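You operate a simulated robot arm through the tools that you are given. There is no shell and no other tool. Be economical: measure what you need, move in short steps, check, and stop when the job is done.

You run a simulated robot arm. Do the job below in one go: nothing can be reset, and whatever is moved stays where it is left.

Task
Shut the big door and slide its latch home.
Fine: open the grey flap, switch on, hold Down; switch off and shut the flap after. Where these are worked on the way, their far stop is far enough and under half their travel is too little: grey flap.

It is judged by the outcome, as a careful person would: the job done as asked, and still so three seconds after it is handed in. It fails if anything else is knocked over, pushed out of place, dropped, spilled or broken.

Robot
A 7-joint arm with a two-finger parallel gripper, fixed in place. Base frame: the origin is at the foot of the arm, x ahead of it, y to its left, z up. Lengths are in m, angles in rad, forces in N, time in s.
With the tool pointing down near the work surface it reaches from about 0.2 to 0.72 m from the base axis. Its first joint turns from -2.007 to 2.007 rad. Payload 3.91 kg.
The TCP is the grasp point between the finger pads, 0.03 m short of the fingertips. In the tool frame z runs along the fingers and y along their closing line. Largest opening 0.11 m; finger width 0.02, thickness 0.01; the body of the gripper, 0.048 by 0.112 m, starts 0.055 m behind the TCP.
Orientation is that of the tool frame in the base frame, as a unit quaternion [w, x, y, z]. With the fingers straight down and closing along the base's y, the tool's x points along the base's -x, its y along +y and its z along -z.

Tools
- The arm moves only by the tool move_arm. Its argument "plan" is a list of rows, each a list of 7 numbers: the shift along the tool's x, y, z in cm, then the turn, a rotation vector about the tool's x, y, z in rad, then the finger opening in cm, from 0 to 11. In form: [[dx, dy, dz, ax, ay, az, fingers], ...]. A call has 1 to 12 rows; each row is the pose to reach, as a shift and turn from the pose commanded when the call began, along the tool's axes at that moment. Rows are played at 5 a second. More than 0.05 m and 0.15 rad between two rows, or a gripper value outside its range, and nothing of the call is played. A pose out of reach is approached as far as the arm can. The call stops where the force on the tool passes 40 N (or 10 N more than at its start, if that is more) or the arm is blocked; 0.2 s more then pass. Each finger travels about 0.108 m/s and halts on what it meets, pressing with about 44 N; the grip force reading is that of the motor and also rises with nothing between the fingers. The clock runs only during rows and for 0.2 s after the last one: add rows that repeat a pose to give the fingers time. It gives the time, the measured TCP pose, the force on the tool (base axes), the opening and the grip force at its end, in the units of the frame above (readings bear some noise), with the torque about the TCP (base axes, N m) and any sound that the robot's microphone picked up.
- Cameras (640 x 400 px; columns grow to the right, rows downward): "scene" is fixed at [0.0518, -0.5012, 1.6835]; the picture's right is [0.58, -0.82, 0.00], its down [-0.55, -0.39, -0.73] and it looks along [0.60, 0.42, -0.68] (base axes); focal length 214 px, centre (320, 200). "wrist" rides on the gripper at [0.072, 0.017, -0.103] in the tool frame; the picture's right is [-0.23, 0.97, 0.00], its down [-0.76, -0.18, -0.62] and it looks along [-0.61, -0.14, 0.78] (tool axes); focal length 222 px, centre (320, 200). There is no depth. A picture from a camera that has moved, and an enlarged one, comes with that camera's place and axes in the base frame and with its lens.
- camera(camera): a new picture of that camera. No time passes.
- lift_body(by): slides the trunk up (or, below 0, down) by that many m; the arm rides with it, the base frame stays. It gives what a move gives, with no picture.
- zoom(camera, box): a new picture of the part [left, top, right, bottom] of that camera's present view, enlarged. No time passes.
- sign_off(): hands the job in; it is judged then, once.

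Work in short steps. Places have to be worked out from the pictures, the camera data and where the tool is seen: move nearer, look again, correct. Check each grasp and each placing, and mend what went wrong. You have 120 turns and 84 pictures in all, those below and enlarged ones among them. Open the gripper and draw the arm clear of the work before you hand the job in, unless the task says otherwise; then end with one line.

The tools are called after "Call:" as name(argument=value, ...) on one line, values as JSON. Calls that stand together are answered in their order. move_arm: Moves the arm, as the interface text tells. Its arguments: {"type":"object","properties":{"plan":{"type":"array"}},"required":["plan"]} The other tools are called the same way: lift_body (by) slides the trunk up or down; camera (camera) takes a picture; zoom (camera, box) takes an enlarged picture of a part of a camera's view; sign_off () hands the job in.

At the start:

```text
time_s: 0.0
ee_pos: [0.2809, -0.2826, 1.5601]
tool_rot: [-0.001, 0.0, 1.0, 0.0]
force: [-0.4, -0.2, 0.4]
wrist_torque: [-0.01, -0.02, -0.03]
opening: 0.11
grasp_force: 0.0
trunk travel left (down, up): [-0.925, 0.065]
```

scene: 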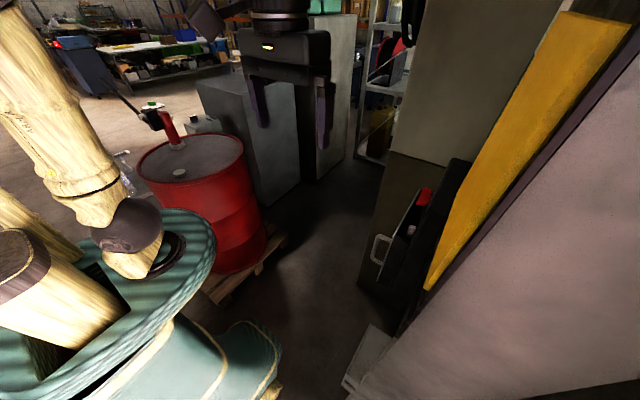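
wrist: 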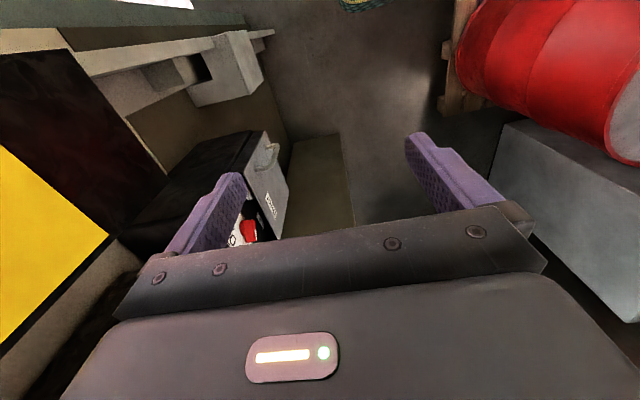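

I start by enlarging the views to find the control box, the door and its latch.

Call:
zoom(camera="scene", box=[320, 140, 520, 400])

Call:
zoom(camera="wrist", box=[60, 0, 380, 260])

```text
1.54 times, centred on (420, 270) of scene
camera zoom: at [0.0518, -0.5012, 1.6835], right [0.58, -0.82, 0.0], down [-0.55, -0.39, -0.73], along [0.6, 0.42, -0.68], focal length 330 px, centre (166, 92)
```

zoom: 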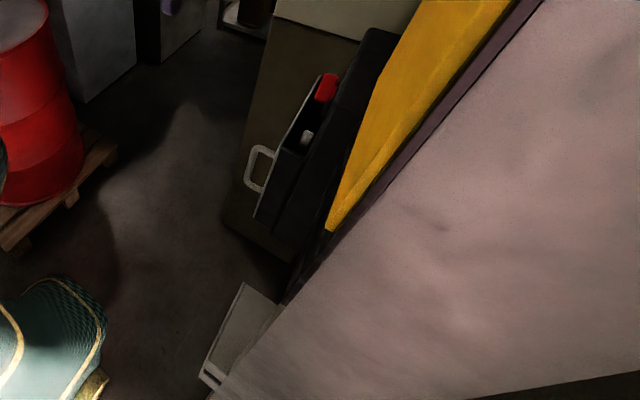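

```text
1.54 times, centred on (220, 130) of wrist
camera zoom: at [0.2084, -0.2654, 1.6617], right [0.23, 0.97, 0.0], down [0.76, -0.18, 0.62], along [0.61, -0.14, -0.78], focal length 342 px, centre (474, 308)
```

zoom: 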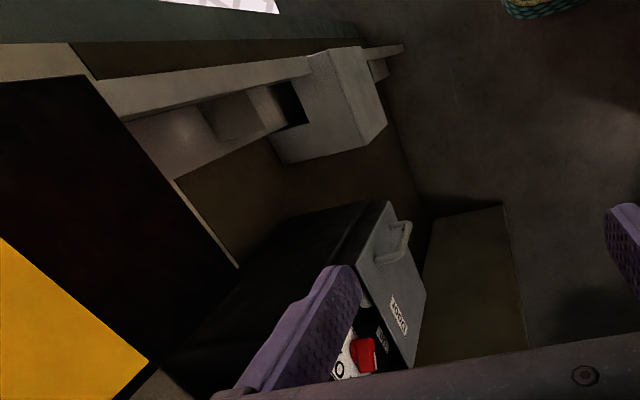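

The red switch comes out near (0.50,-0.49,1.34) and the grey flap's handle near (0.43,-0.44,1.17). The door plane faces +y. I turn the tool about vertical so the wrist camera looks toward -y.

Call:
move_arm(plan=[[0, 0, 0, 0, 0, 0.14, 11], [0, 0, 0, 0, 0, 0.28, 11], [0, 0, 0, 0, 0, 0.42, 11], [0, 0, 0, 0, 0, 0.56, 11], [0, 0, 0, 0, 0, 0.7, 11], [0, 0, 0, 0, 0, 0.84, 11], [0, 0, 0, 0, 0, 0.98, 11], [0, 0, 0, 0, 0, 1.12, 11]])

Call:
camera(camera="wrist")

```text
time_s: 1.8
ee_pos: [0.2813, -0.2828, 1.5584]
tool_rot: [0.0, 0.533, 0.846, 0.0]
force: [0.1, 0.2, 0.1]
wrist_torque: [-0.06, 0.01, -0.02]
opening: 0.1101
grasp_force: 0.0
trunk travel left (down, up): [-0.925, 0.065]
```

```text
79 pictures are left
camera wrist: at [0.2647, -0.21, 1.6618], right [0.98, 0.22, 0.0], down [0.17, -0.76, 0.62], along [0.14, -0.61, -0.78], focal length 222 px, centre (320, 200)
```

wrist: 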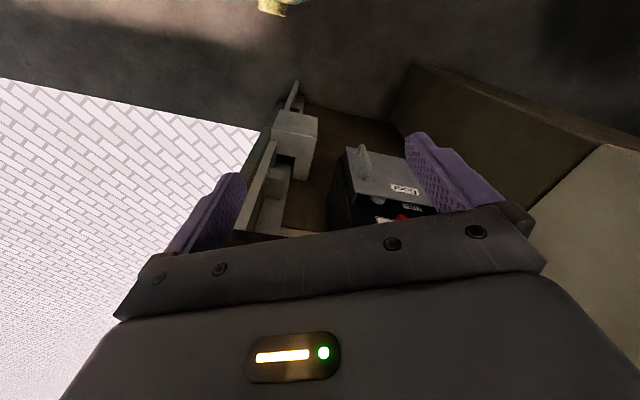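

The door opening (white brick beyond) is at lower x, and the latch post lies between it and the control box. The gripper hides the rest, so I yaw the other way until tool x faces -y. After that I can pitch the fingers toward the wall with the camera on top.

Call:
move_arm(plan=[[0, 0, 0, 0, 0, -0.14, 11], [0, 0, 0, 0, 0, -0.28, 11], [0, 0, 0, 0, 0, -0.42, 11], [0, 0, 0, 0, 0, -0.56, 11], [0, 0, 0, 0, 0, -0.7, 11], [0, 0, 0, 0, 0, -0.84, 11], [0, 0, 0, 0, 0, -0.98, 11], [0, 0, 0, 0, 0, -1.12, 11], [0, 0, 0, 0, 0, -1.26, 11], [0, 0, 0, 0, 0, -1.4, 11], [0, 0, 0, 0, 0, -1.54, 11]])

Call:
move_arm(plan=[[0, 0, 0, 0, 0, -0.14, 11], [0, 0, 0, 0, 0, -0.28, 11], [0, 0, 0, 0, 0, -0.42, 11], [0, 0, 0, 0, 0, -0.56, 11], [0, 0, 0, 0, 0, -0.7, 11], [0, 0, 0, 0, 0, -0.84, 11], [0, 0, 0, 0, 0, -0.98, 11], [0, 0, 0, 0, 0, -1.1508, 11]])

```text
time_s: 4.2
ee_pos: [0.2813, -0.2809, 1.5589]
tool_rot: [0.0, -0.209, 0.978, 0.0]
force: [-0.2, 0.0, 0.3]
wrist_torque: [0.01, -0.01, 0.03]
opening: 0.11
grasp_force: 0.0
trunk travel left (down, up): [-0.925, 0.065]
```

```text
refused: row 8 steps farther than a row can; nothing moved
```

The last row stepped too far. I repeat it in smaller turns.

Call:
move_arm(plan=[[0, 0, 0, 0, 0, -0.14, 11], [0, 0, 0, 0, 0, -0.28, 11], [0, 0, 0, 0, 0, -0.42, 11], [0, 0, 0, 0, 0, -0.56, 11], [0, 0, 0, 0, 0, -0.7, 11], [0, 0, 0, 0, 0, -0.84, 11], [0, 0, 0, 0, 0, -0.98, 11], [0, 0, 0, 0, 0, -1.08, 11], [0, 0, 0, 0, 0, -1.1508, 11]])

Call:
camera(camera="scene")

```text
time_s: 6.2
ee_pos: [0.2813, -0.283, 1.5584]
tool_rot: [0.0, 0.708, -0.706, 0.0]
force: [-0.8, 0.5, 0.0]
wrist_torque: [0.03, -0.01, -0.02]
opening: 0.1102
grasp_force: 0.1
trunk travel left (down, up): [-0.925, 0.065]
```

```text
78 pictures are left
```

scene: 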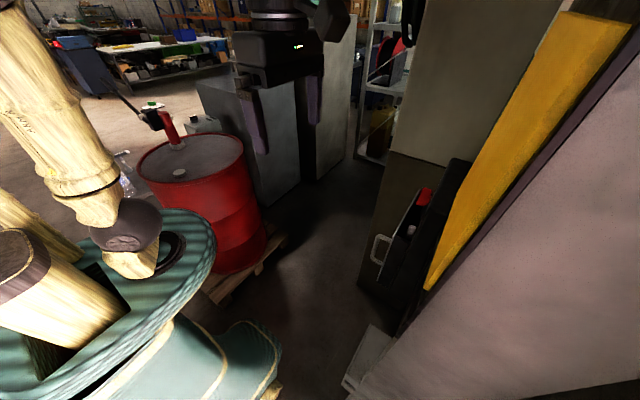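

Tool x now faces -y. I pitch the fingers up about 0.8 rad toward the wall and look.

Call:
move_arm(plan=[[0, 0, 0, 0, 0.14, 0, 11], [0, 0, 0, 0, 0.28, 0, 11], [0, 0, 0, 0, 0.42, 0, 11], [0, 0, 0, 0, 0.56, 0, 11], [0, 0, 0, 0, 0.7, 0, 11], [0, 0, 0, 0, 0.84, 0, 11]])

Call:
camera(camera="wrist")

```text
time_s: 7.6
ee_pos: [0.281, -0.2813, 1.5599]
tool_rot: [0.289, 0.645, -0.645, 0.29]
force: [0.5, -1.7, 0.0]
wrist_torque: [0.0, 0.01, 0.0]
opening: 0.11
grasp_force: 0.1
trunk travel left (down, up): [-0.925, 0.065]
```

```text
77 pictures are left
camera wrist: at [0.2639, -0.2529, 1.6814], right [-0.97, 0.15, -0.17], down [0.18, 0.97, -0.15], along [0.14, -0.18, -0.97], focal length 222 px, centre (320, 200)
```

wrist: 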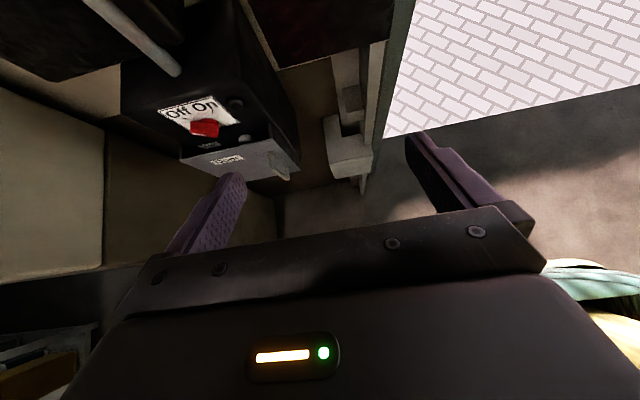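

Good view of the box now; enlarging it.

Call:
zoom(camera="wrist", box=[60, 0, 400, 200])

```text
1.88 times, centred on (230, 100) of wrist
camera zoom: at [0.2639, -0.2529, 1.6814], right [-0.97, 0.15, -0.17], down [0.18, 0.97, -0.15], along [0.14, -0.18, -0.97], focal length 418 px, centre (489, 388)
```

zoom: 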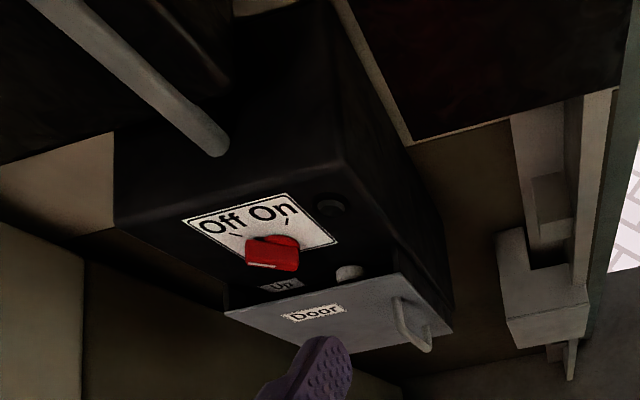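

The box's front faces +y. It has an Off/On rotary with a red knob, buttons under it, and a grey "Door" flap with its handle at the low-x side. I finish pitching to horizontal, then lower the trunk.

Call:
move_arm(plan=[[0, 0, 0, 0, 0.14, 0, 11], [0, 0, 0, 0, 0.28, 0, 11], [0, 0, 0, 0, 0.42, 0, 11], [0, 0, 0, 0, 0.56, 0, 11], [0, 0, 0, 0, 0.7, 0, 11], [0, 0, 0, 0, 0.7308, 0, 11]])

Call:
lift_body(by=-0.15)

Call:
camera(camera="wrist")

Call:
camera(camera="scene")

```text
time_s: 9.0
ee_pos: [0.2817, -0.2827, 1.5592]
tool_rot: [0.501, 0.499, -0.499, 0.501]
force: [-0.6, -0.3, 0.1]
wrist_torque: [0.0, 0.01, 0.01]
opening: 0.1098
grasp_force: 0.0
trunk travel left (down, up): [-0.925, 0.065]
```

```text
time_s: 10.8
ee_pos: [0.2801, -0.2818, 1.4087]
tool_rot: [0.501, 0.5, -0.499, 0.5]
force: [-1.0, -0.7, -0.1]
wrist_torque: [-0.01, -0.01, -0.02]
opening: 0.11
grasp_force: 0.1
trunk travel left (down, up): [-0.775, 0.215]
```

```text
75 pictures are left
camera wrist: at [0.2638, -0.1791, 1.4808], right [-0.97, 0.0, -0.23], down [0.18, 0.62, -0.76], along [0.14, -0.78, -0.61], focal length 222 px, centre (320, 200)
```

wrist: 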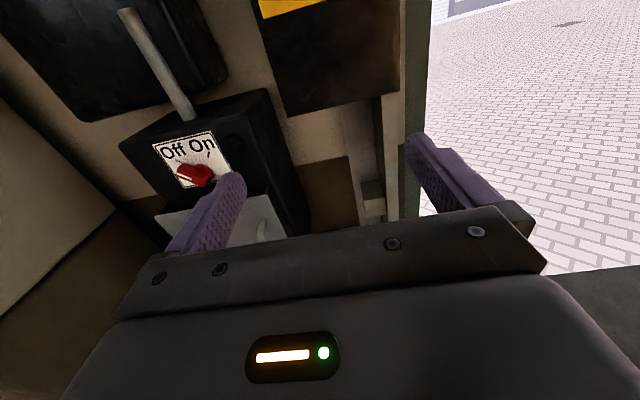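

```text
74 pictures are left
```

scene: 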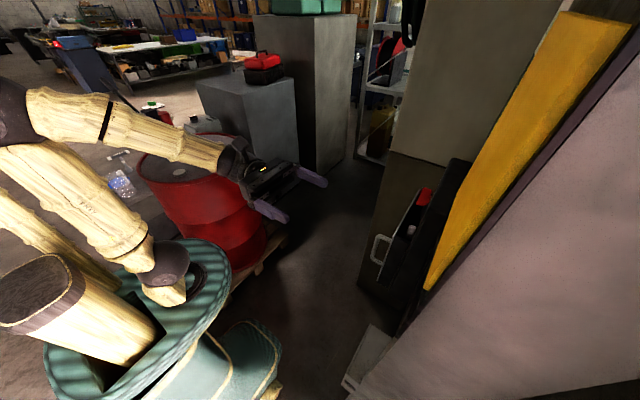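

Enlarging the wrist view around the box and post.

Call:
zoom(camera="wrist", box=[100, 0, 460, 250])

```text
1.60 times, centred on (280, 125) of wrist
camera zoom: at [0.2638, -0.1791, 1.4808], right [-0.97, 0.0, -0.23], down [0.18, 0.62, -0.76], along [0.14, -0.78, -0.61], focal length 355 px, centre (384, 320)
```

zoom: 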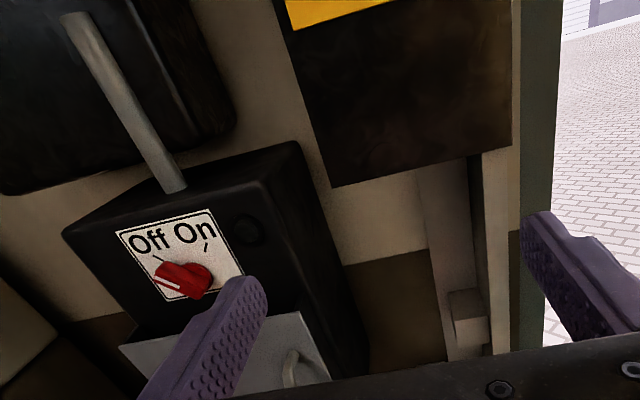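

The rotary knob points to Off. I move +x and lower to centre the box in the upper half of the wrist view.

Call:
move_arm(plan=[[0, -4, 0, 0, 0, 0, 11], [0, -8, 0, 0, 0, 0, 11], [0, -12, 0, 0, 0, 0, 11], [0, -16, 0, 0, 0, 0, 11], [-4, -17, 0, 0, 0, 0, 11], [-8, -17, 0, 0, 0, 0, 11], [-12, -17, 0, 0, 0, 0, 11]])

Call:
camera(camera="wrist")

Call:
camera(camera="scene")

```text
time_s: 12.3
ee_pos: [0.4525, -0.2824, 1.2879]
tool_rot: [0.501, 0.499, -0.5, 0.5]
force: [0.7, -0.6, 0.2]
wrist_torque: [0.0, -0.02, -0.01]
opening: 0.1102
grasp_force: 0.2
trunk travel left (down, up): [-0.775, 0.215]
```

```text
72 pictures are left
camera wrist: at [0.4351, -0.1788, 1.36], right [-0.97, 0.0, -0.23], down [0.18, 0.62, -0.76], along [0.14, -0.78, -0.61], focal length 222 px, centre (320, 200)
```

wrist: 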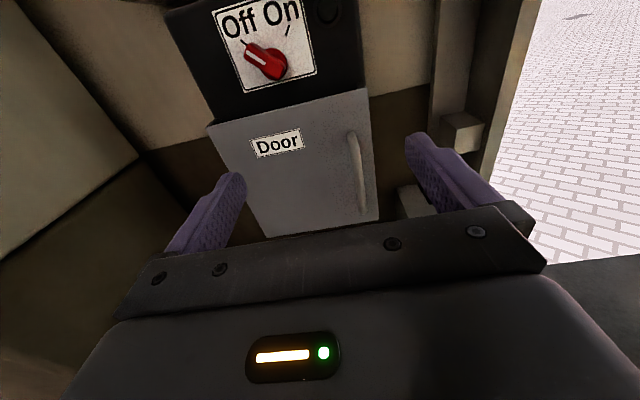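

```text
71 pictures are left
```

scene: 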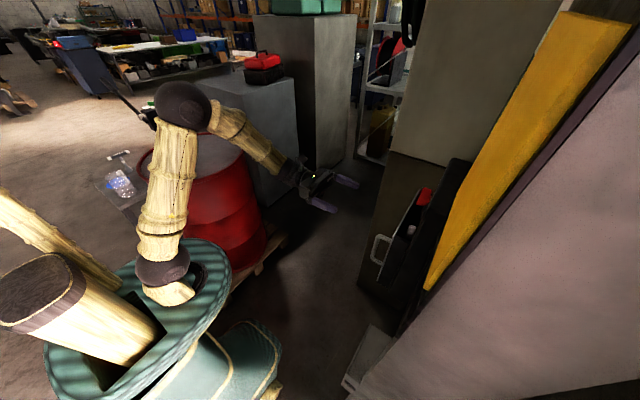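

The flap covers the lower front, roughly x 0.39–0.60 and z 1.08–1.29. Its vertical handle is at the low-x edge, so the hinge should be on the high-x side. I enlarge to see handle and knob in detail.

Call:
zoom(camera="wrist", box=[190, 0, 400, 240])

Call:
zoom(camera="scene", box=[350, 150, 470, 320])

```text
1.67 times, centred on (295, 120) of wrist
camera zoom: at [0.4351, -0.1788, 1.36], right [-0.97, 0.0, -0.23], down [0.18, 0.62, -0.76], along [0.14, -0.78, -0.61], focal length 370 px, centre (362, 333)
```

zoom: 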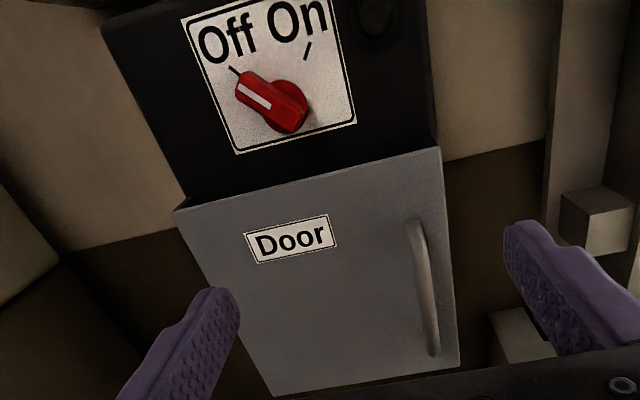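

```text
2.35 times, centred on (410, 235) of scene
camera zoom: at [0.0518, -0.5012, 1.6835], right [0.58, -0.82, 0.0], down [-0.55, -0.39, -0.73], along [0.6, 0.42, -0.68], focal length 505 px, centre (108, 118)
```

zoom: 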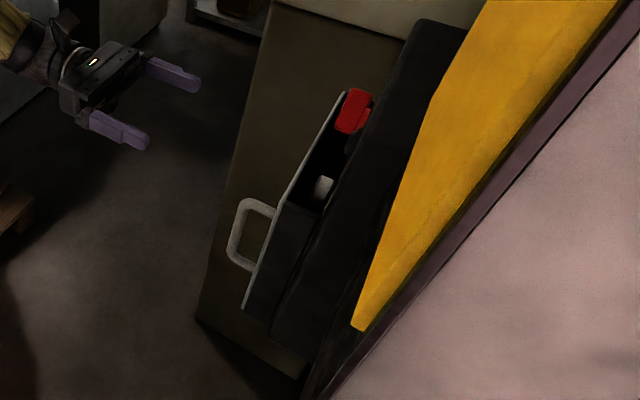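

The handle bar is at about (0.421,-0.437,1.182), standing about 2.5 cm off the flap. I line up in front of it with a 5 cm opening, short of contact, and look.

Call:
move_arm(plan=[[-4, 1.5, 0, 0, 0, 0, 9], [-8, 3.15, 0, 0, 0, 0, 7], [-10.6, 3.15, 3, 0, 0, 0, 5], [-10.6, 3.15, 6.5, 0, 0, 0, 5], [-10.6, 3.15, 6.5, 0, 0, 0, 5]])

Call:
camera(camera="wrist")

Call:
zoom(camera="scene", box=[320, 150, 470, 320])

```text
time_s: 13.6
ee_pos: [0.4196, -0.3456, 1.1827]
tool_rot: [0.499, 0.501, -0.499, 0.501]
force: [-0.1, 0.2, 0.4]
wrist_torque: [-0.02, 0.02, 0.04]
opening: 0.0499
grasp_force: 0.2
trunk travel left (down, up): [-0.775, 0.215]
```

```text
68 pictures are left
camera wrist: at [0.4031, -0.2432, 1.2546], right [-0.97, 0.0, -0.23], down [0.18, 0.62, -0.76], along [0.14, -0.78, -0.61], focal length 222 px, centre (320, 200)
```

wrist: 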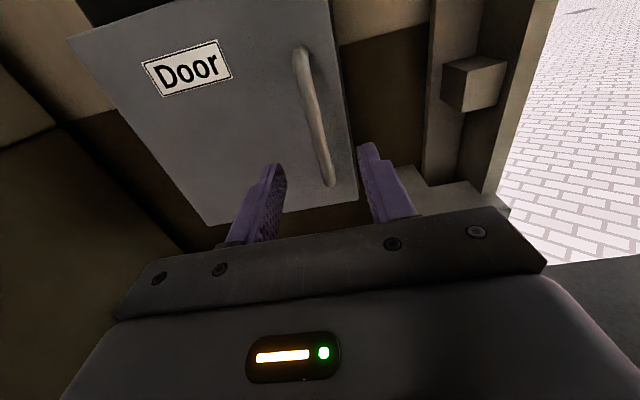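

```text
2.35 times, centred on (395, 235) of scene
camera zoom: at [0.0518, -0.5012, 1.6835], right [0.58, -0.82, 0.0], down [-0.55, -0.39, -0.73], along [0.6, 0.42, -0.68], focal length 505 px, centre (144, 118)
```

zoom: 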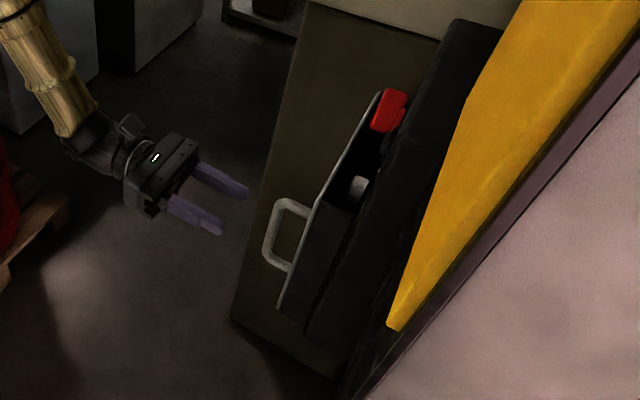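

The handle is confirmed at x≈0.421, z≈1.19. I advance 7.5 cm and close on it.

Call:
move_arm(plan=[[1, 0, 3, 0, 0, 0, 5], [1, 0, 6, 0, 0, 0, 5], [1, 0, 7.8, 0, 0, 0, 5], [1, 0, 7.8, 0, 0, 0, 3], [1, 0, 7.8, 0, 0, 0, 1], [1, 0, 7.8, 0, 0, 0, 0.5], [1, 0, 7.8, 0, 0, 0, 0.5]])

Call:
camera(camera="wrist")

Call:
zoom(camera="scene", box=[320, 150, 470, 320])

```text
time_s: 15.2
ee_pos: [0.4226, -0.4246, 1.1931]
tool_rot: [0.499, 0.501, -0.499, 0.501]
force: [11.0, -2.4, 4.5]
wrist_torque: [0.24, -0.05, -0.02]
opening: 0.0114
grasp_force: 45.3
trunk travel left (down, up): [-0.775, 0.215]
```

```text
66 pictures are left
camera wrist: at [0.4046, -0.322, 1.2648], right [-0.97, 0.0, -0.23], down [0.18, 0.62, -0.76], along [0.14, -0.78, -0.61], focal length 222 px, centre (320, 200)
```

wrist: 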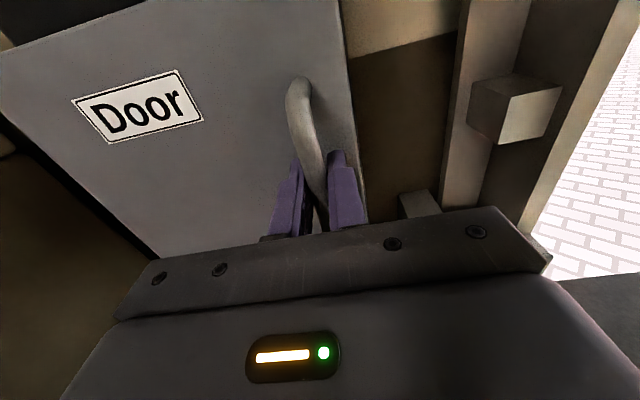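

```text
2.35 times, centred on (395, 235) of scene
camera zoom: at [0.0518, -0.5012, 1.6835], right [0.58, -0.82, 0.0], down [-0.55, -0.39, -0.73], along [0.6, 0.42, -0.68], focal length 505 px, centre (144, 118)
```

zoom: 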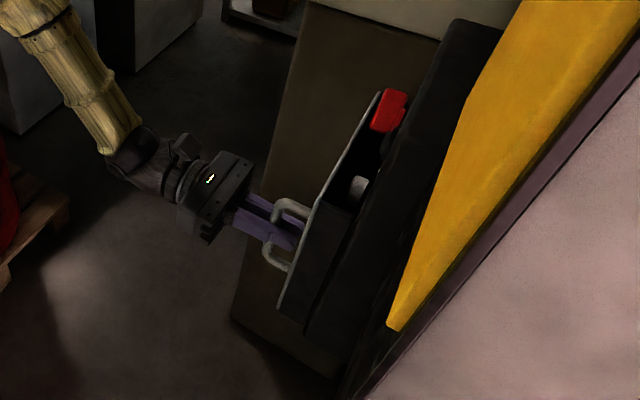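

Gripped (1.1 cm bar). I pull the flap along an arc about a hinge near (0.595,-0.46), turning the tool with it, first about 0.28 rad.

Call:
move_arm(plan=[[0, -0.3, -1.24, -0.07, 0, 0, 0.5], [0, -0.69, -2.45, -0.14, 0, 0, 0.5], [0, -1.17, -3.62, -0.21, 0, 0, 0.5], [0, -1.71, -4.77, -0.28, 0, 0, 0.5]])

Call:
zoom(camera="scene", box=[320, 150, 470, 320])

```text
time_s: 16.1
ee_pos: [0.4412, -0.3878, 1.1938]
tool_rot: [0.552, 0.444, -0.549, 0.444]
force: [15.5, -9.8, -1.5]
wrist_torque: [0.2, -0.09, 0.11]
opening: 0.0113
grasp_force: 45.1
trunk travel left (down, up): [-0.775, 0.215]
stopped in row 4: the force on the tool passed its limit at 42 N (the readings are from after the stop); the commanded pose is now the measured one
```

```text
2.35 times, centred on (395, 235) of scene
camera zoom: at [0.0518, -0.5012, 1.6835], right [0.58, -0.82, 0.0], down [-0.55, -0.39, -0.73], along [0.6, 0.42, -0.68], focal length 505 px, centre (144, 118)
```

zoom: 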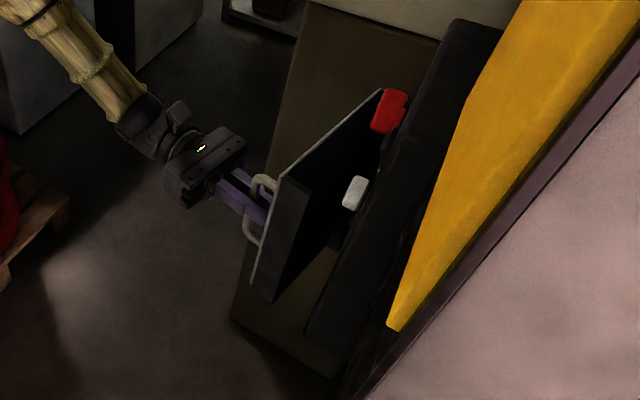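

The flap opens. The motion fits a hinge near (0.595,-0.50), since the hood has depth. I continue on the corrected arc.

Call:
move_arm(plan=[[0, -0.58, -1.2, -0.07, 0, 0, 0.5], [0, -1.24, -2.35, -0.14, 0, 0, 0.5], [0, -1.99, -3.46, -0.21, 0, 0, 0.5], [0, -2.8, -4.51, -0.28, 0, 0, 0.5], [0, -3.7, -5.5, -0.35, 0, 0, 0.5], [0, -4.66, -6.44, -0.42, 0, 0, 0.5]])

Call:
zoom(camera="scene", box=[320, 150, 470, 320])

```text
time_s: 17.5
ee_pos: [0.4932, -0.3324, 1.1921]
tool_rot: [0.635, 0.314, -0.633, 0.314]
force: [-11.1, 17.4, -22.4]
wrist_torque: [-0.16, -0.01, 0.04]
opening: 0.0114
grasp_force: 44.6
trunk travel left (down, up): [-0.775, 0.215]
```

```text
2.35 times, centred on (395, 235) of scene
camera zoom: at [0.0518, -0.5012, 1.6835], right [0.58, -0.82, 0.0], down [-0.55, -0.39, -0.73], along [0.6, 0.42, -0.68], focal length 505 px, centre (144, 118)
```

zoom: 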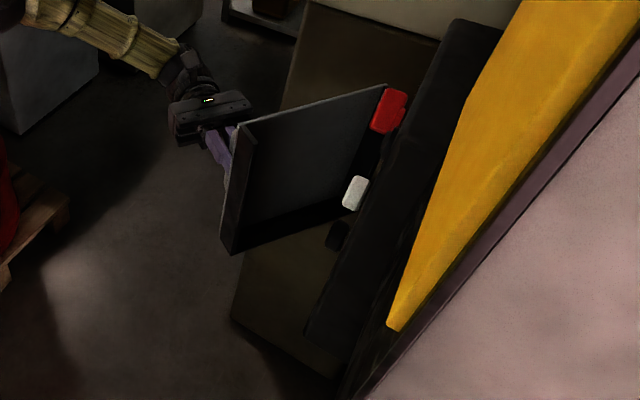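

A three-point fit puts the hinge at (0.614,-0.498) with radius 0.205, and the flap is about 0.57 rad open. The side wall is out at x≈0.89. I keep pulling on the refined arc, turning the tool less so the hand stays clear.

Call:
move_arm(plan=[[-0.2, 0.04, -1.68, -0.04, 0, 0, 0.5], [-0.2, -0.74, -3.35, -0.08, 0, 0, 0.5], [-0.2, -1.67, -4.96, -0.12, 0, 0, 0.5], [-0.2, -2.73, -6.47, -0.16, 0, 0, 0.5], [-0.2, -3.93, -7.87, -0.2, 0, 0, 0.5], [-0.2, -5.25, -9.16, -0.24, 0, 0, 0.5]])

Call:
zoom(camera="scene", box=[320, 150, 470, 320])

```text
time_s: 18.9
ee_pos: [0.5826, -0.2968, 1.1932]
tool_rot: [0.664, 0.245, -0.662, 0.247]
force: [3.5, -20.7, 10.3]
wrist_torque: [-0.39, 0.64, 0.08]
opening: 0.0116
grasp_force: 45.5
out of reach, approached as far as the arm can: row 6
trunk travel left (down, up): [-0.775, 0.215]
```

```text
2.35 times, centred on (395, 235) of scene
camera zoom: at [0.0518, -0.5012, 1.6835], right [0.58, -0.82, 0.0], down [-0.55, -0.39, -0.73], along [0.6, 0.42, -0.68], focal length 505 px, centre (144, 118)
```

zoom: 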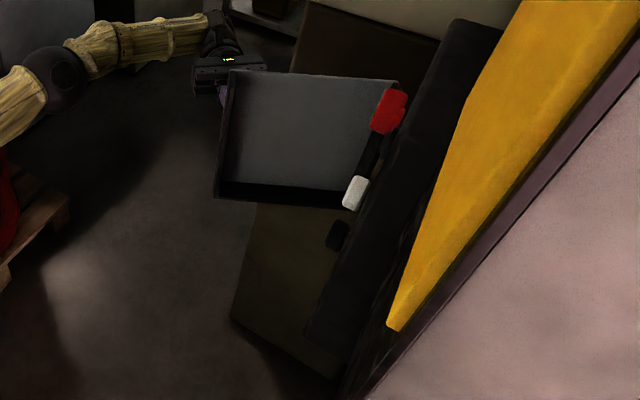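

The flap is about 60° open and the arm is near its reach here. I open the fingers and slide straight up along the handle to come off it.

Call:
move_arm(plan=[[0, 0, 0, 0, 0, 0, 2.5], [0, 0, -0.3, 0, 0, 0, 4], [2, 0, -0.6, 0, 0, 0, 4], [5, 0, -1, 0, 0, 0, 4], [9, 0, -1, 0, 0, 0, 4], [13, 0, -1, 0, 0, 0, 4]])

Call:
camera(camera="wrist")

Call:
zoom(camera="scene", box=[300, 100, 490, 320])

```text
time_s: 20.3
ee_pos: [0.5798, -0.2811, 1.2902]
tool_rot: [0.667, 0.238, -0.664, 0.241]
force: [0.0, 0.4, 0.8]
wrist_torque: [0.02, -0.04, -0.01]
opening: 0.0398
grasp_force: 0.0
out of reach, approached as far as the arm can: row 2, 3, 4, 5, 6
trunk travel left (down, up): [-0.775, 0.215]
```

```text
61 pictures are left
camera wrist: at [0.6489, -0.2016, 1.3621], right [-0.62, 0.75, -0.23], down [0.59, 0.26, -0.76], along [-0.51, -0.61, -0.6], focal length 222 px, centre (320, 200)
```

wrist: 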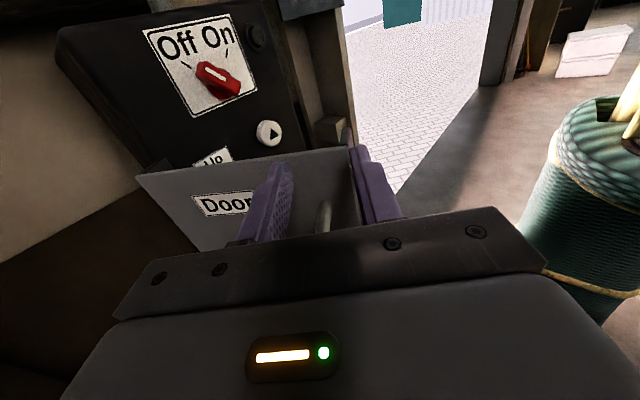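

```text
1.82 times, centred on (395, 210) of scene
camera zoom: at [0.0518, -0.5012, 1.6835], right [0.58, -0.82, 0.0], down [-0.55, -0.39, -0.73], along [0.6, 0.42, -0.68], focal length 390 px, centre (184, 182)
```

zoom: 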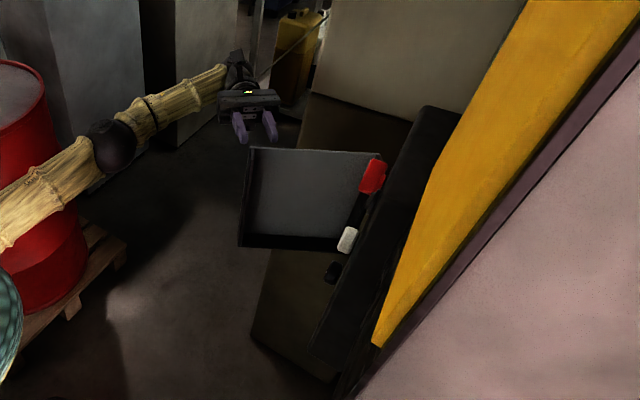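

The flap stays put on its own. I lift clear, swing back to about x=0.45 and turn the tool to face the wall again, ready to push the flap further from the inside.

Call:
move_arm(plan=[[2, 0.5, -0.5, 0, 0, 0, 2], [4, 1, -0.5, 0.05, 0, 0, 1], [4, 4, 1, 0.19, 0, 0, 0], [4, 7, 3, 0.33, 0, 0, 0], [4, 9.9, 5, 0.47, 0, 0, 0], [4, 11.5, 6, 0.61, 0, 0, 0], [4, 11.9, 6, 0.75, 0, 0, 0], [4, 12, 6, 0.874, 0, 0, 0]])

Call:
camera(camera="wrist")

Call:
zoom(camera="scene", box=[300, 100, 490, 320])

```text
time_s: 22.1
ee_pos: [0.4554, -0.227, 1.3309]
tool_rot: [0.503, 0.498, -0.5, 0.499]
force: [0.5, 0.7, 0.9]
wrist_torque: [0.01, 0.02, 0.01]
opening: 0.0
grasp_force: 37.9
trunk travel left (down, up): [-0.775, 0.215]
```

```text
59 pictures are left
camera wrist: at [0.4398, -0.1231, 1.4022], right [-0.97, 0.01, -0.23], down [0.18, 0.62, -0.76], along [0.14, -0.79, -0.6], focal length 222 px, centre (320, 200)
```

wrist: 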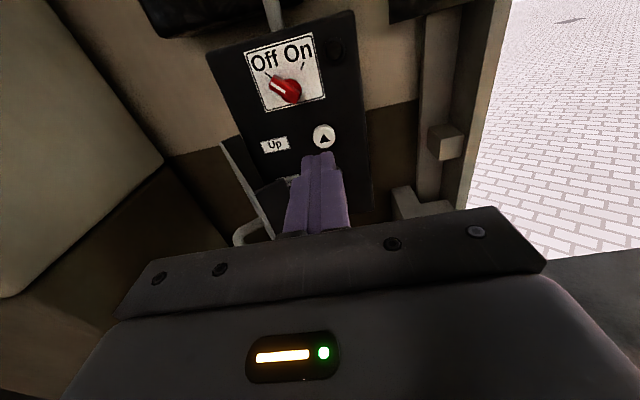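

```text
1.82 times, centred on (395, 210) of scene
camera zoom: at [0.0518, -0.5012, 1.6835], right [0.58, -0.82, 0.0], down [-0.55, -0.39, -0.73], along [0.6, 0.42, -0.68], focal length 390 px, centre (184, 182)
```

zoom: 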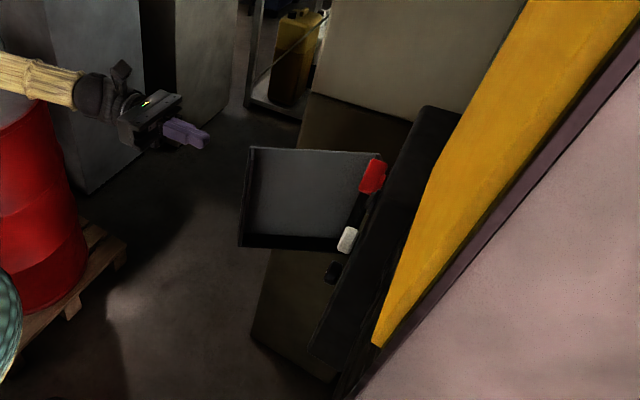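

The Up button is at the top with the Down button below it; the flap is about 65° open. I go down beside the flap's inner side and push it gently toward +x.

Call:
move_arm(plan=[[-4, 0, 0, 0, 0, 0, 0], [-8, 0, 0, 0, 0, 0, 0], [-12, 0, 2, 0, 0, 0, 0], [-14, 0, 6, 0, 0, 0, 0], [-14, 0, 9, 0, 0, 0, 0], [-14, -3, 9, 0, 0, 0, 0], [-14, -6, 9, 0, 0, 0, 0], [-14, -8, 9, 0, 0, 0, 0], [-14, -10, 9, 0, 0, 0, 0], [-14, -12, 9, 0, 0, 0, 0]])

Call:
camera(camera="wrist")

Call:
zoom(camera="scene", box=[300, 100, 490, 320])

```text
time_s: 24.3
ee_pos: [0.577, -0.3186, 1.1924]
tool_rot: [0.503, 0.498, -0.5, 0.499]
force: [-0.4, -0.6, 0.2]
wrist_torque: [0.04, -0.02, 0.01]
opening: 0.0
grasp_force: 37.6
trunk travel left (down, up): [-0.775, 0.215]
```

```text
57 pictures are left
camera wrist: at [0.5608, -0.2151, 1.2629], right [-0.97, 0.01, -0.23], down [0.18, 0.62, -0.76], along [0.13, -0.79, -0.6], focal length 222 px, centre (320, 200)
```

wrist: 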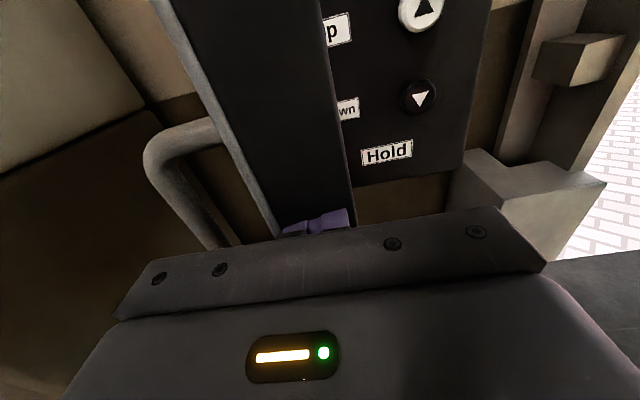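

```text
1.82 times, centred on (395, 210) of scene
camera zoom: at [0.0518, -0.5012, 1.6835], right [0.58, -0.82, 0.0], down [-0.55, -0.39, -0.73], along [0.6, 0.42, -0.68], focal length 390 px, centre (184, 182)
```

zoom: 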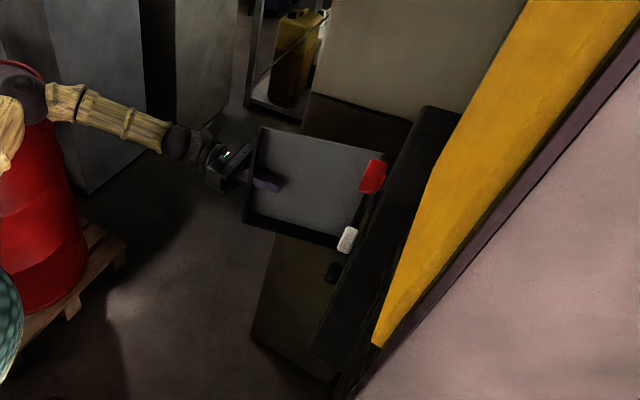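

The flap moves freely, now about 80°. I keep pushing toward the stop.

Call:
move_arm(plan=[[0, -2, 0, 0, 0, 0, 0], [0, -4, 0, 0, 0, 0, 0], [0, -6, 0, 0, 0, 0, 0], [0, -8, 0, 0, 0, 0, 0]])

Call:
camera(camera="wrist")

Call:
zoom(camera="scene", box=[300, 100, 490, 320])

```text
time_s: 25.3
ee_pos: [0.658, -0.3197, 1.1898]
tool_rot: [0.504, 0.497, -0.5, 0.499]
force: [-0.8, -0.3, 0.1]
wrist_torque: [0.03, -0.01, -0.02]
opening: 0.0
grasp_force: 37.5
trunk travel left (down, up): [-0.775, 0.215]
```

```text
55 pictures are left
camera wrist: at [0.641, -0.2158, 1.2618], right [-0.97, 0.01, -0.23], down [0.18, 0.62, -0.76], along [0.13, -0.79, -0.6], focal length 222 px, centre (320, 200)
```

wrist: 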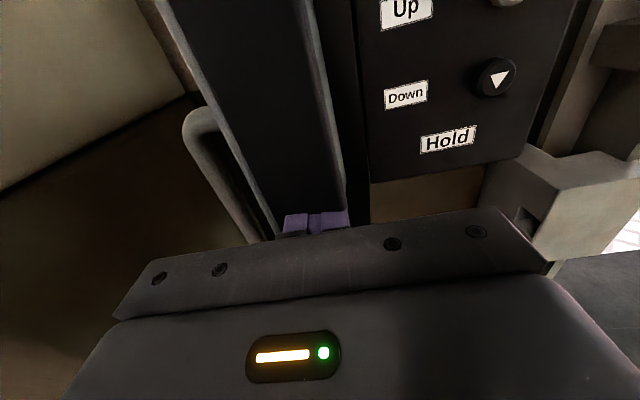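

```text
1.82 times, centred on (395, 210) of scene
camera zoom: at [0.0518, -0.5012, 1.6835], right [0.58, -0.82, 0.0], down [-0.55, -0.39, -0.73], along [0.6, 0.42, -0.68], focal length 390 px, centre (184, 182)
```

zoom: 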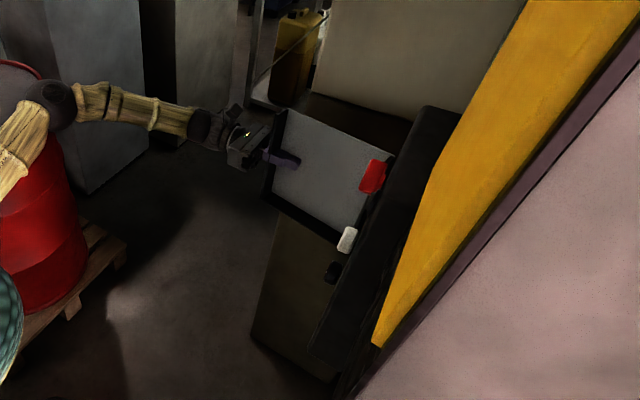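

The flap is beyond 100°, well past half its travel. Next is the knob: its pivot is near (0.497, z 1.333), with the bar about 40° toward Off. I back out and line up in front of it.

Call:
move_arm(plan=[[0, 2, -2, 0, 0, 0, 0], [0, 4, -6, 0, 0, 0, 0], [3, 8, -8, 0, 0, 0, 0], [7, 12, -8, 0, 0, 0, 2], [11, 16.1, -8, 0, 0, 0, 4], [14.3, 16.1, -5, 0, 0, 0, 5], [14.3, 16.1, -3, 0, 0, 0, 5]])

Call:
camera(camera="wrist")

Call:
zoom(camera="scene", box=[300, 100, 490, 320])

```text
refused: row 3 steps farther than a row can; nothing moved
```

```text
53 pictures are left
camera wrist: at [0.641, -0.2158, 1.2618], right [-0.97, 0.01, -0.23], down [0.18, 0.62, -0.76], along [0.13, -0.79, -0.6], focal length 222 px, centre (320, 200)
```

wrist: 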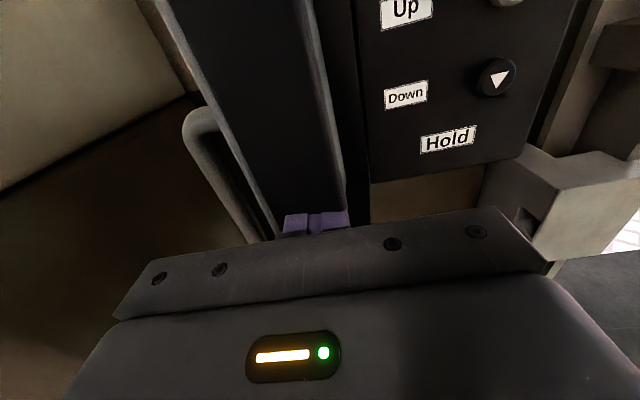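

```text
1.82 times, centred on (395, 210) of scene
camera zoom: at [0.0518, -0.5012, 1.6835], right [0.58, -0.82, 0.0], down [-0.55, -0.39, -0.73], along [0.6, 0.42, -0.68], focal length 390 px, centre (184, 182)
```

zoom: 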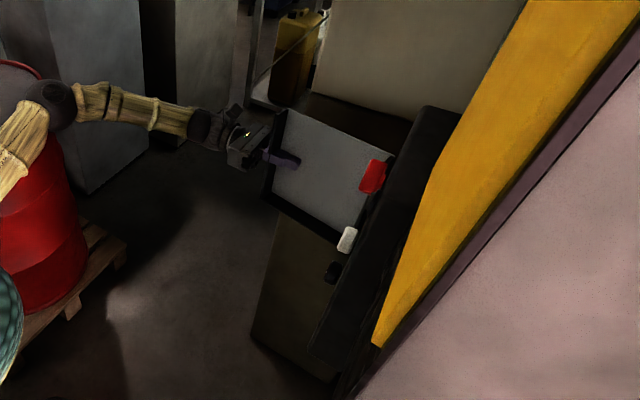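

A row stepped too far; repeating with shorter steps. The Down button comes out near (0.456,-0.49,1.17).

Call:
move_arm(plan=[[0, 2, -2, 0, 0, 0, 0], [0, 3, -6, 0, 0, 0, 0], [2, 6, -8, 0, 0, 0, 0], [5, 9, -8, 0, 0, 0, 2], [8, 12, -8, 0, 0, 0, 4], [11, 15, -8, 0, 0, 0, 5], [14.3, 16.1, -6, 0, 0, 0, 5], [14.3, 16.1, -3, 0, 0, 0, 5]])

Call:
camera(camera="wrist")

Call:
zoom(camera="scene", box=[300, 100, 490, 320])

```text
time_s: 27.1
ee_pos: [0.4967, -0.288, 1.3342]
tool_rot: [0.505, 0.497, -0.501, 0.498]
force: [-0.2, 1.2, 0.1]
wrist_torque: [0.02, 0.0, -0.03]
opening: 0.0502
grasp_force: 0.0
trunk travel left (down, up): [-0.775, 0.215]
```

```text
51 pictures are left
camera wrist: at [0.4807, -0.1844, 1.4057], right [-0.97, 0.01, -0.23], down [0.18, 0.62, -0.76], along [0.13, -0.79, -0.6], focal length 222 px, centre (320, 200)
```

wrist: 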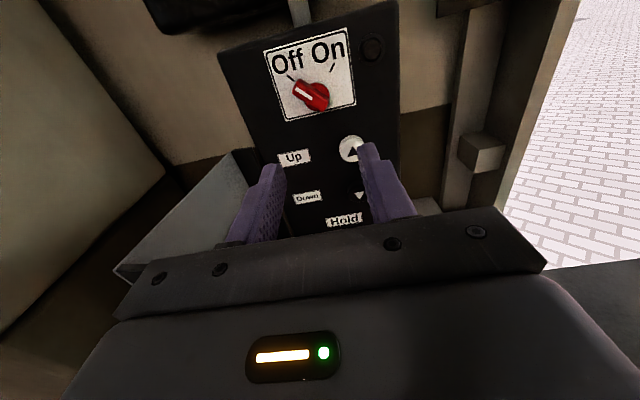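

```text
1.82 times, centred on (395, 210) of scene
camera zoom: at [0.0518, -0.5012, 1.6835], right [0.58, -0.82, 0.0], down [-0.55, -0.39, -0.73], along [0.6, 0.42, -0.68], focal length 390 px, centre (184, 182)
```

zoom: 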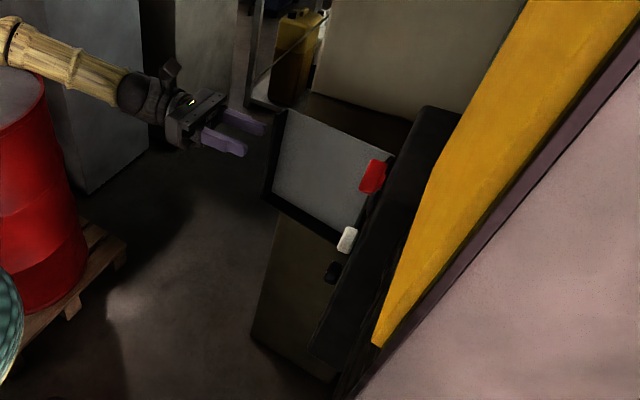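

The alignment checks out, with the knob pivot on the tool axis. I roll −0.70 rad to match the Off angle and approach to just short of the knob.

Call:
move_arm(plan=[[0, 0, 1, 0, 0, -0.14, 5], [0, 0, 3, 0, 0, -0.28, 5], [0, 0, 5, 0, 0, -0.42, 5], [0, 0, 7, 0, 0, -0.56, 5], [0, 0, 9, 0, 0, -0.7, 5], [0, 0, 12, 0, 0, -0.7, 5]])

Call:
camera(camera="wrist")

Call:
zoom(camera="scene", box=[350, 120, 470, 240])

```text
time_s: 28.5
ee_pos: [0.4959, -0.4083, 1.3347]
tool_rot: [0.644, 0.639, -0.299, 0.295]
force: [0.7, 0.0, 0.1]
wrist_torque: [-0.01, -0.01, 0.03]
opening: 0.0502
grasp_force: 0.0
trunk travel left (down, up): [-0.775, 0.215]
```

```text
49 pictures are left
camera wrist: at [0.5297, -0.3056, 1.3996], right [-0.89, 0.01, 0.46], down [-0.35, 0.62, -0.7], along [-0.29, -0.78, -0.55], focal length 222 px, centre (320, 200)
```

wrist: 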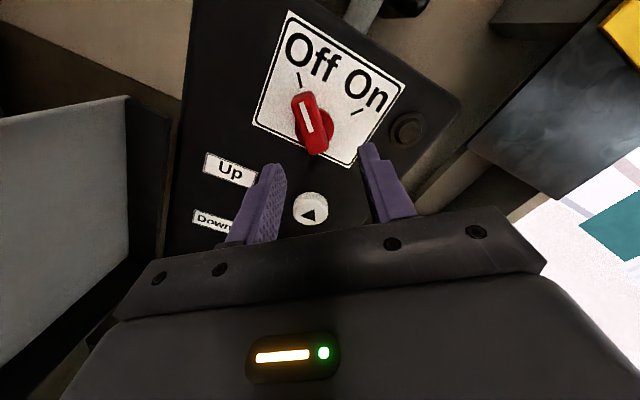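

```text
3.33 times, centred on (410, 180) of scene
camera zoom: at [0.0518, -0.5012, 1.6835], right [0.58, -0.82, 0.0], down [-0.55, -0.39, -0.73], along [0.6, 0.42, -0.68], focal length 715 px, centre (20, 267)
```

zoom: 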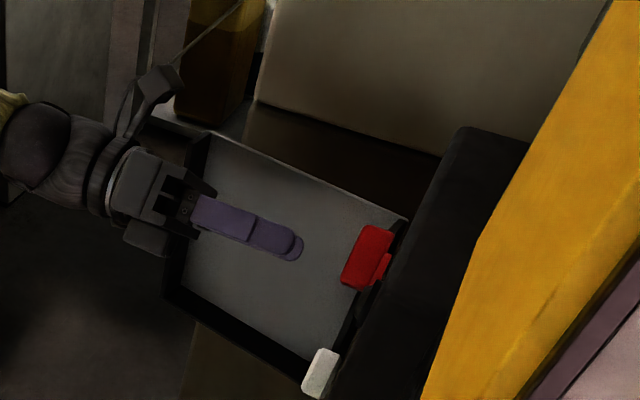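

Knob front is at about y=-0.48, on-axis, and its bar is aligned with the tool. I advance 5.5 cm and close on it.

Call:
move_arm(plan=[[0.2, -0.2, 2.5, 0, 0, 0, 5], [0.2, -0.2, 4.5, 0, 0, 0, 5], [0.2, -0.2, 5.5, 0, 0, 0, 5], [0.2, -0.2, 5.5, 0, 0, 0, 3], [0.2, -0.2, 5.5, 0, 0, 0, 1.5], [0.2, -0.2, 5.5, 0, 0, 0, 1]])

Call:
camera(camera="wrist")

Call:
zoom(camera="scene", box=[350, 120, 470, 240])

```text
time_s: 29.9
ee_pos: [0.4996, -0.461, 1.3332]
tool_rot: [0.644, 0.64, -0.298, 0.296]
force: [2.7, 0.4, -3.3]
wrist_torque: [0.03, 0.06, 1.26]
opening: 0.0179
grasp_force: 45.6
trunk travel left (down, up): [-0.775, 0.215]
```

```text
47 pictures are left
camera wrist: at [0.5333, -0.3586, 1.3989], right [-0.89, 0.01, 0.46], down [-0.35, 0.62, -0.7], along [-0.29, -0.78, -0.55], focal length 222 px, centre (320, 200)
```

wrist: 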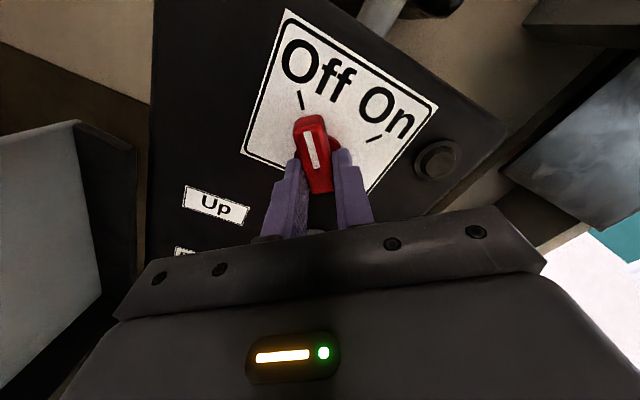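

```text
3.33 times, centred on (410, 180) of scene
camera zoom: at [0.0518, -0.5012, 1.6835], right [0.58, -0.82, 0.0], down [-0.55, -0.39, -0.73], along [0.6, 0.42, -0.68], focal length 715 px, centre (20, 267)
```

zoom: 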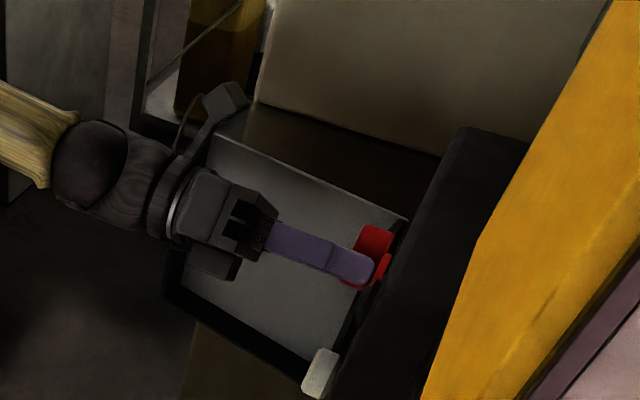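

Gripped the knob (1.8 cm). I turn it clockwise toward On.

Call:
move_arm(plan=[[0, 0, 0, 0, 0, 0.12, 1], [0, 0, 0, 0, 0, 0.25, 1], [0, 0, 0, 0, 0, 0.38, 1], [0, 0, 0, 0, 0, 0.51, 1], [0, 0, 0, 0, 0, 0.64, 1], [0, 0, 0, 0, 0, 0.77, 1], [0, 0, 0, 0, 0, 0.9, 1], [0, 0, 0, 0, 0, 1.03, 1], [0, 0, 0, 0, 0, 1.16, 1], [0, 0, 0, 0, 0, 1.29, 1], [0, 0, 0, 0, 0, 1.4, 1]])

Call:
camera(camera="wrist")

```text
time_s: 32.3
ee_pos: [0.5016, -0.4627, 1.3335]
tool_rot: [0.302, 0.296, -0.64, 0.641]
force: [13.5, 4.7, -8.8]
wrist_torque: [0.66, -0.03, 0.89]
opening: 0.0176
grasp_force: 45.1
trunk travel left (down, up): [-0.775, 0.215]
```

```text
45 pictures are left
camera wrist: at [0.4419, -0.3581, 1.3772], right [-0.6, 0.0, -0.8], down [0.63, 0.62, -0.47], along [0.49, -0.79, -0.37], focal length 222 px, centre (320, 200)
```

wrist: 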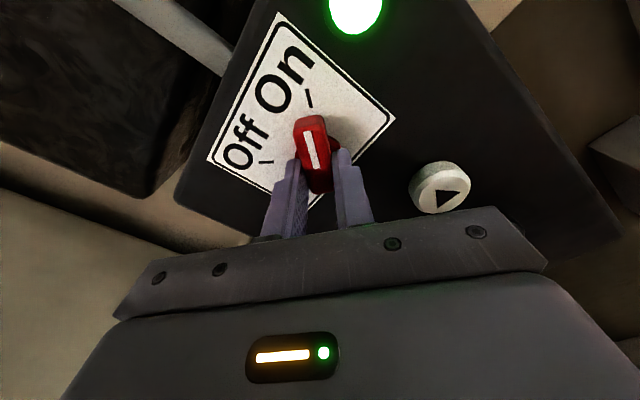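

The lamp is green, so power is on. I release, back off and roll level, then look at the Down button and the latch.

Call:
move_arm(plan=[[0, 0, 0, 0, 0, 0, 3], [0, 0, 0, 0, 0, 0, 5], [0, 0, -4, 0, 0, 0, 5], [0, 0, -8, 0, 0, -0.1, 5], [0, 0, -12, 0, 0, -0.24, 5], [0, 0, -15, 0, 0, -0.38, 4], [0, 0, -16, 0, 0, -0.52, 2], [0, 0, -16, 0, 0, -0.66, 0], [0, 0, -16, 0, 0, -0.71, 0]])

Call:
camera(camera="wrist")

Call:
camera(camera="scene")

```text
time_s: 34.3
ee_pos: [0.4982, -0.3026, 1.3348]
tool_rot: [0.507, 0.5, -0.497, 0.496]
force: [-0.2, 0.3, 0.2]
wrist_torque: [0.0, 0.0, 0.03]
opening: 0.0001
grasp_force: 37.8
trunk travel left (down, up): [-0.775, 0.215]
```

```text
44 pictures are left
camera wrist: at [0.4832, -0.1985, 1.4057], right [-0.98, 0.01, -0.21], down [0.17, 0.62, -0.77], along [0.13, -0.79, -0.6], focal length 222 px, centre (320, 200)
```

wrist: 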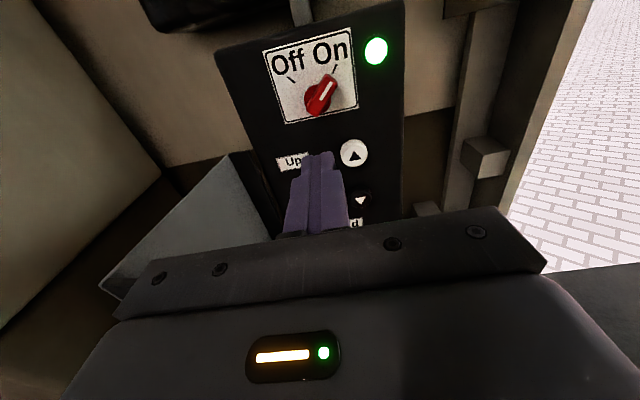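

```text
43 pictures are left
```

scene: 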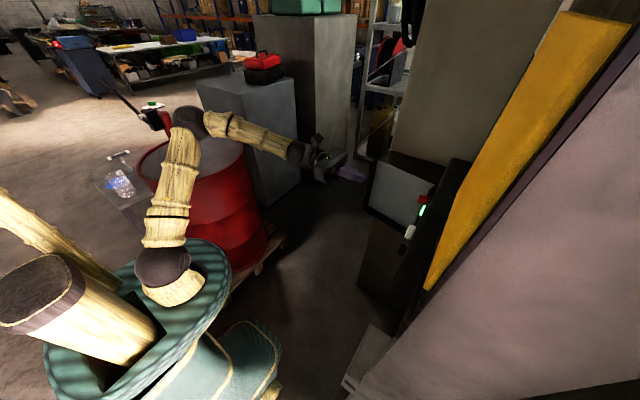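

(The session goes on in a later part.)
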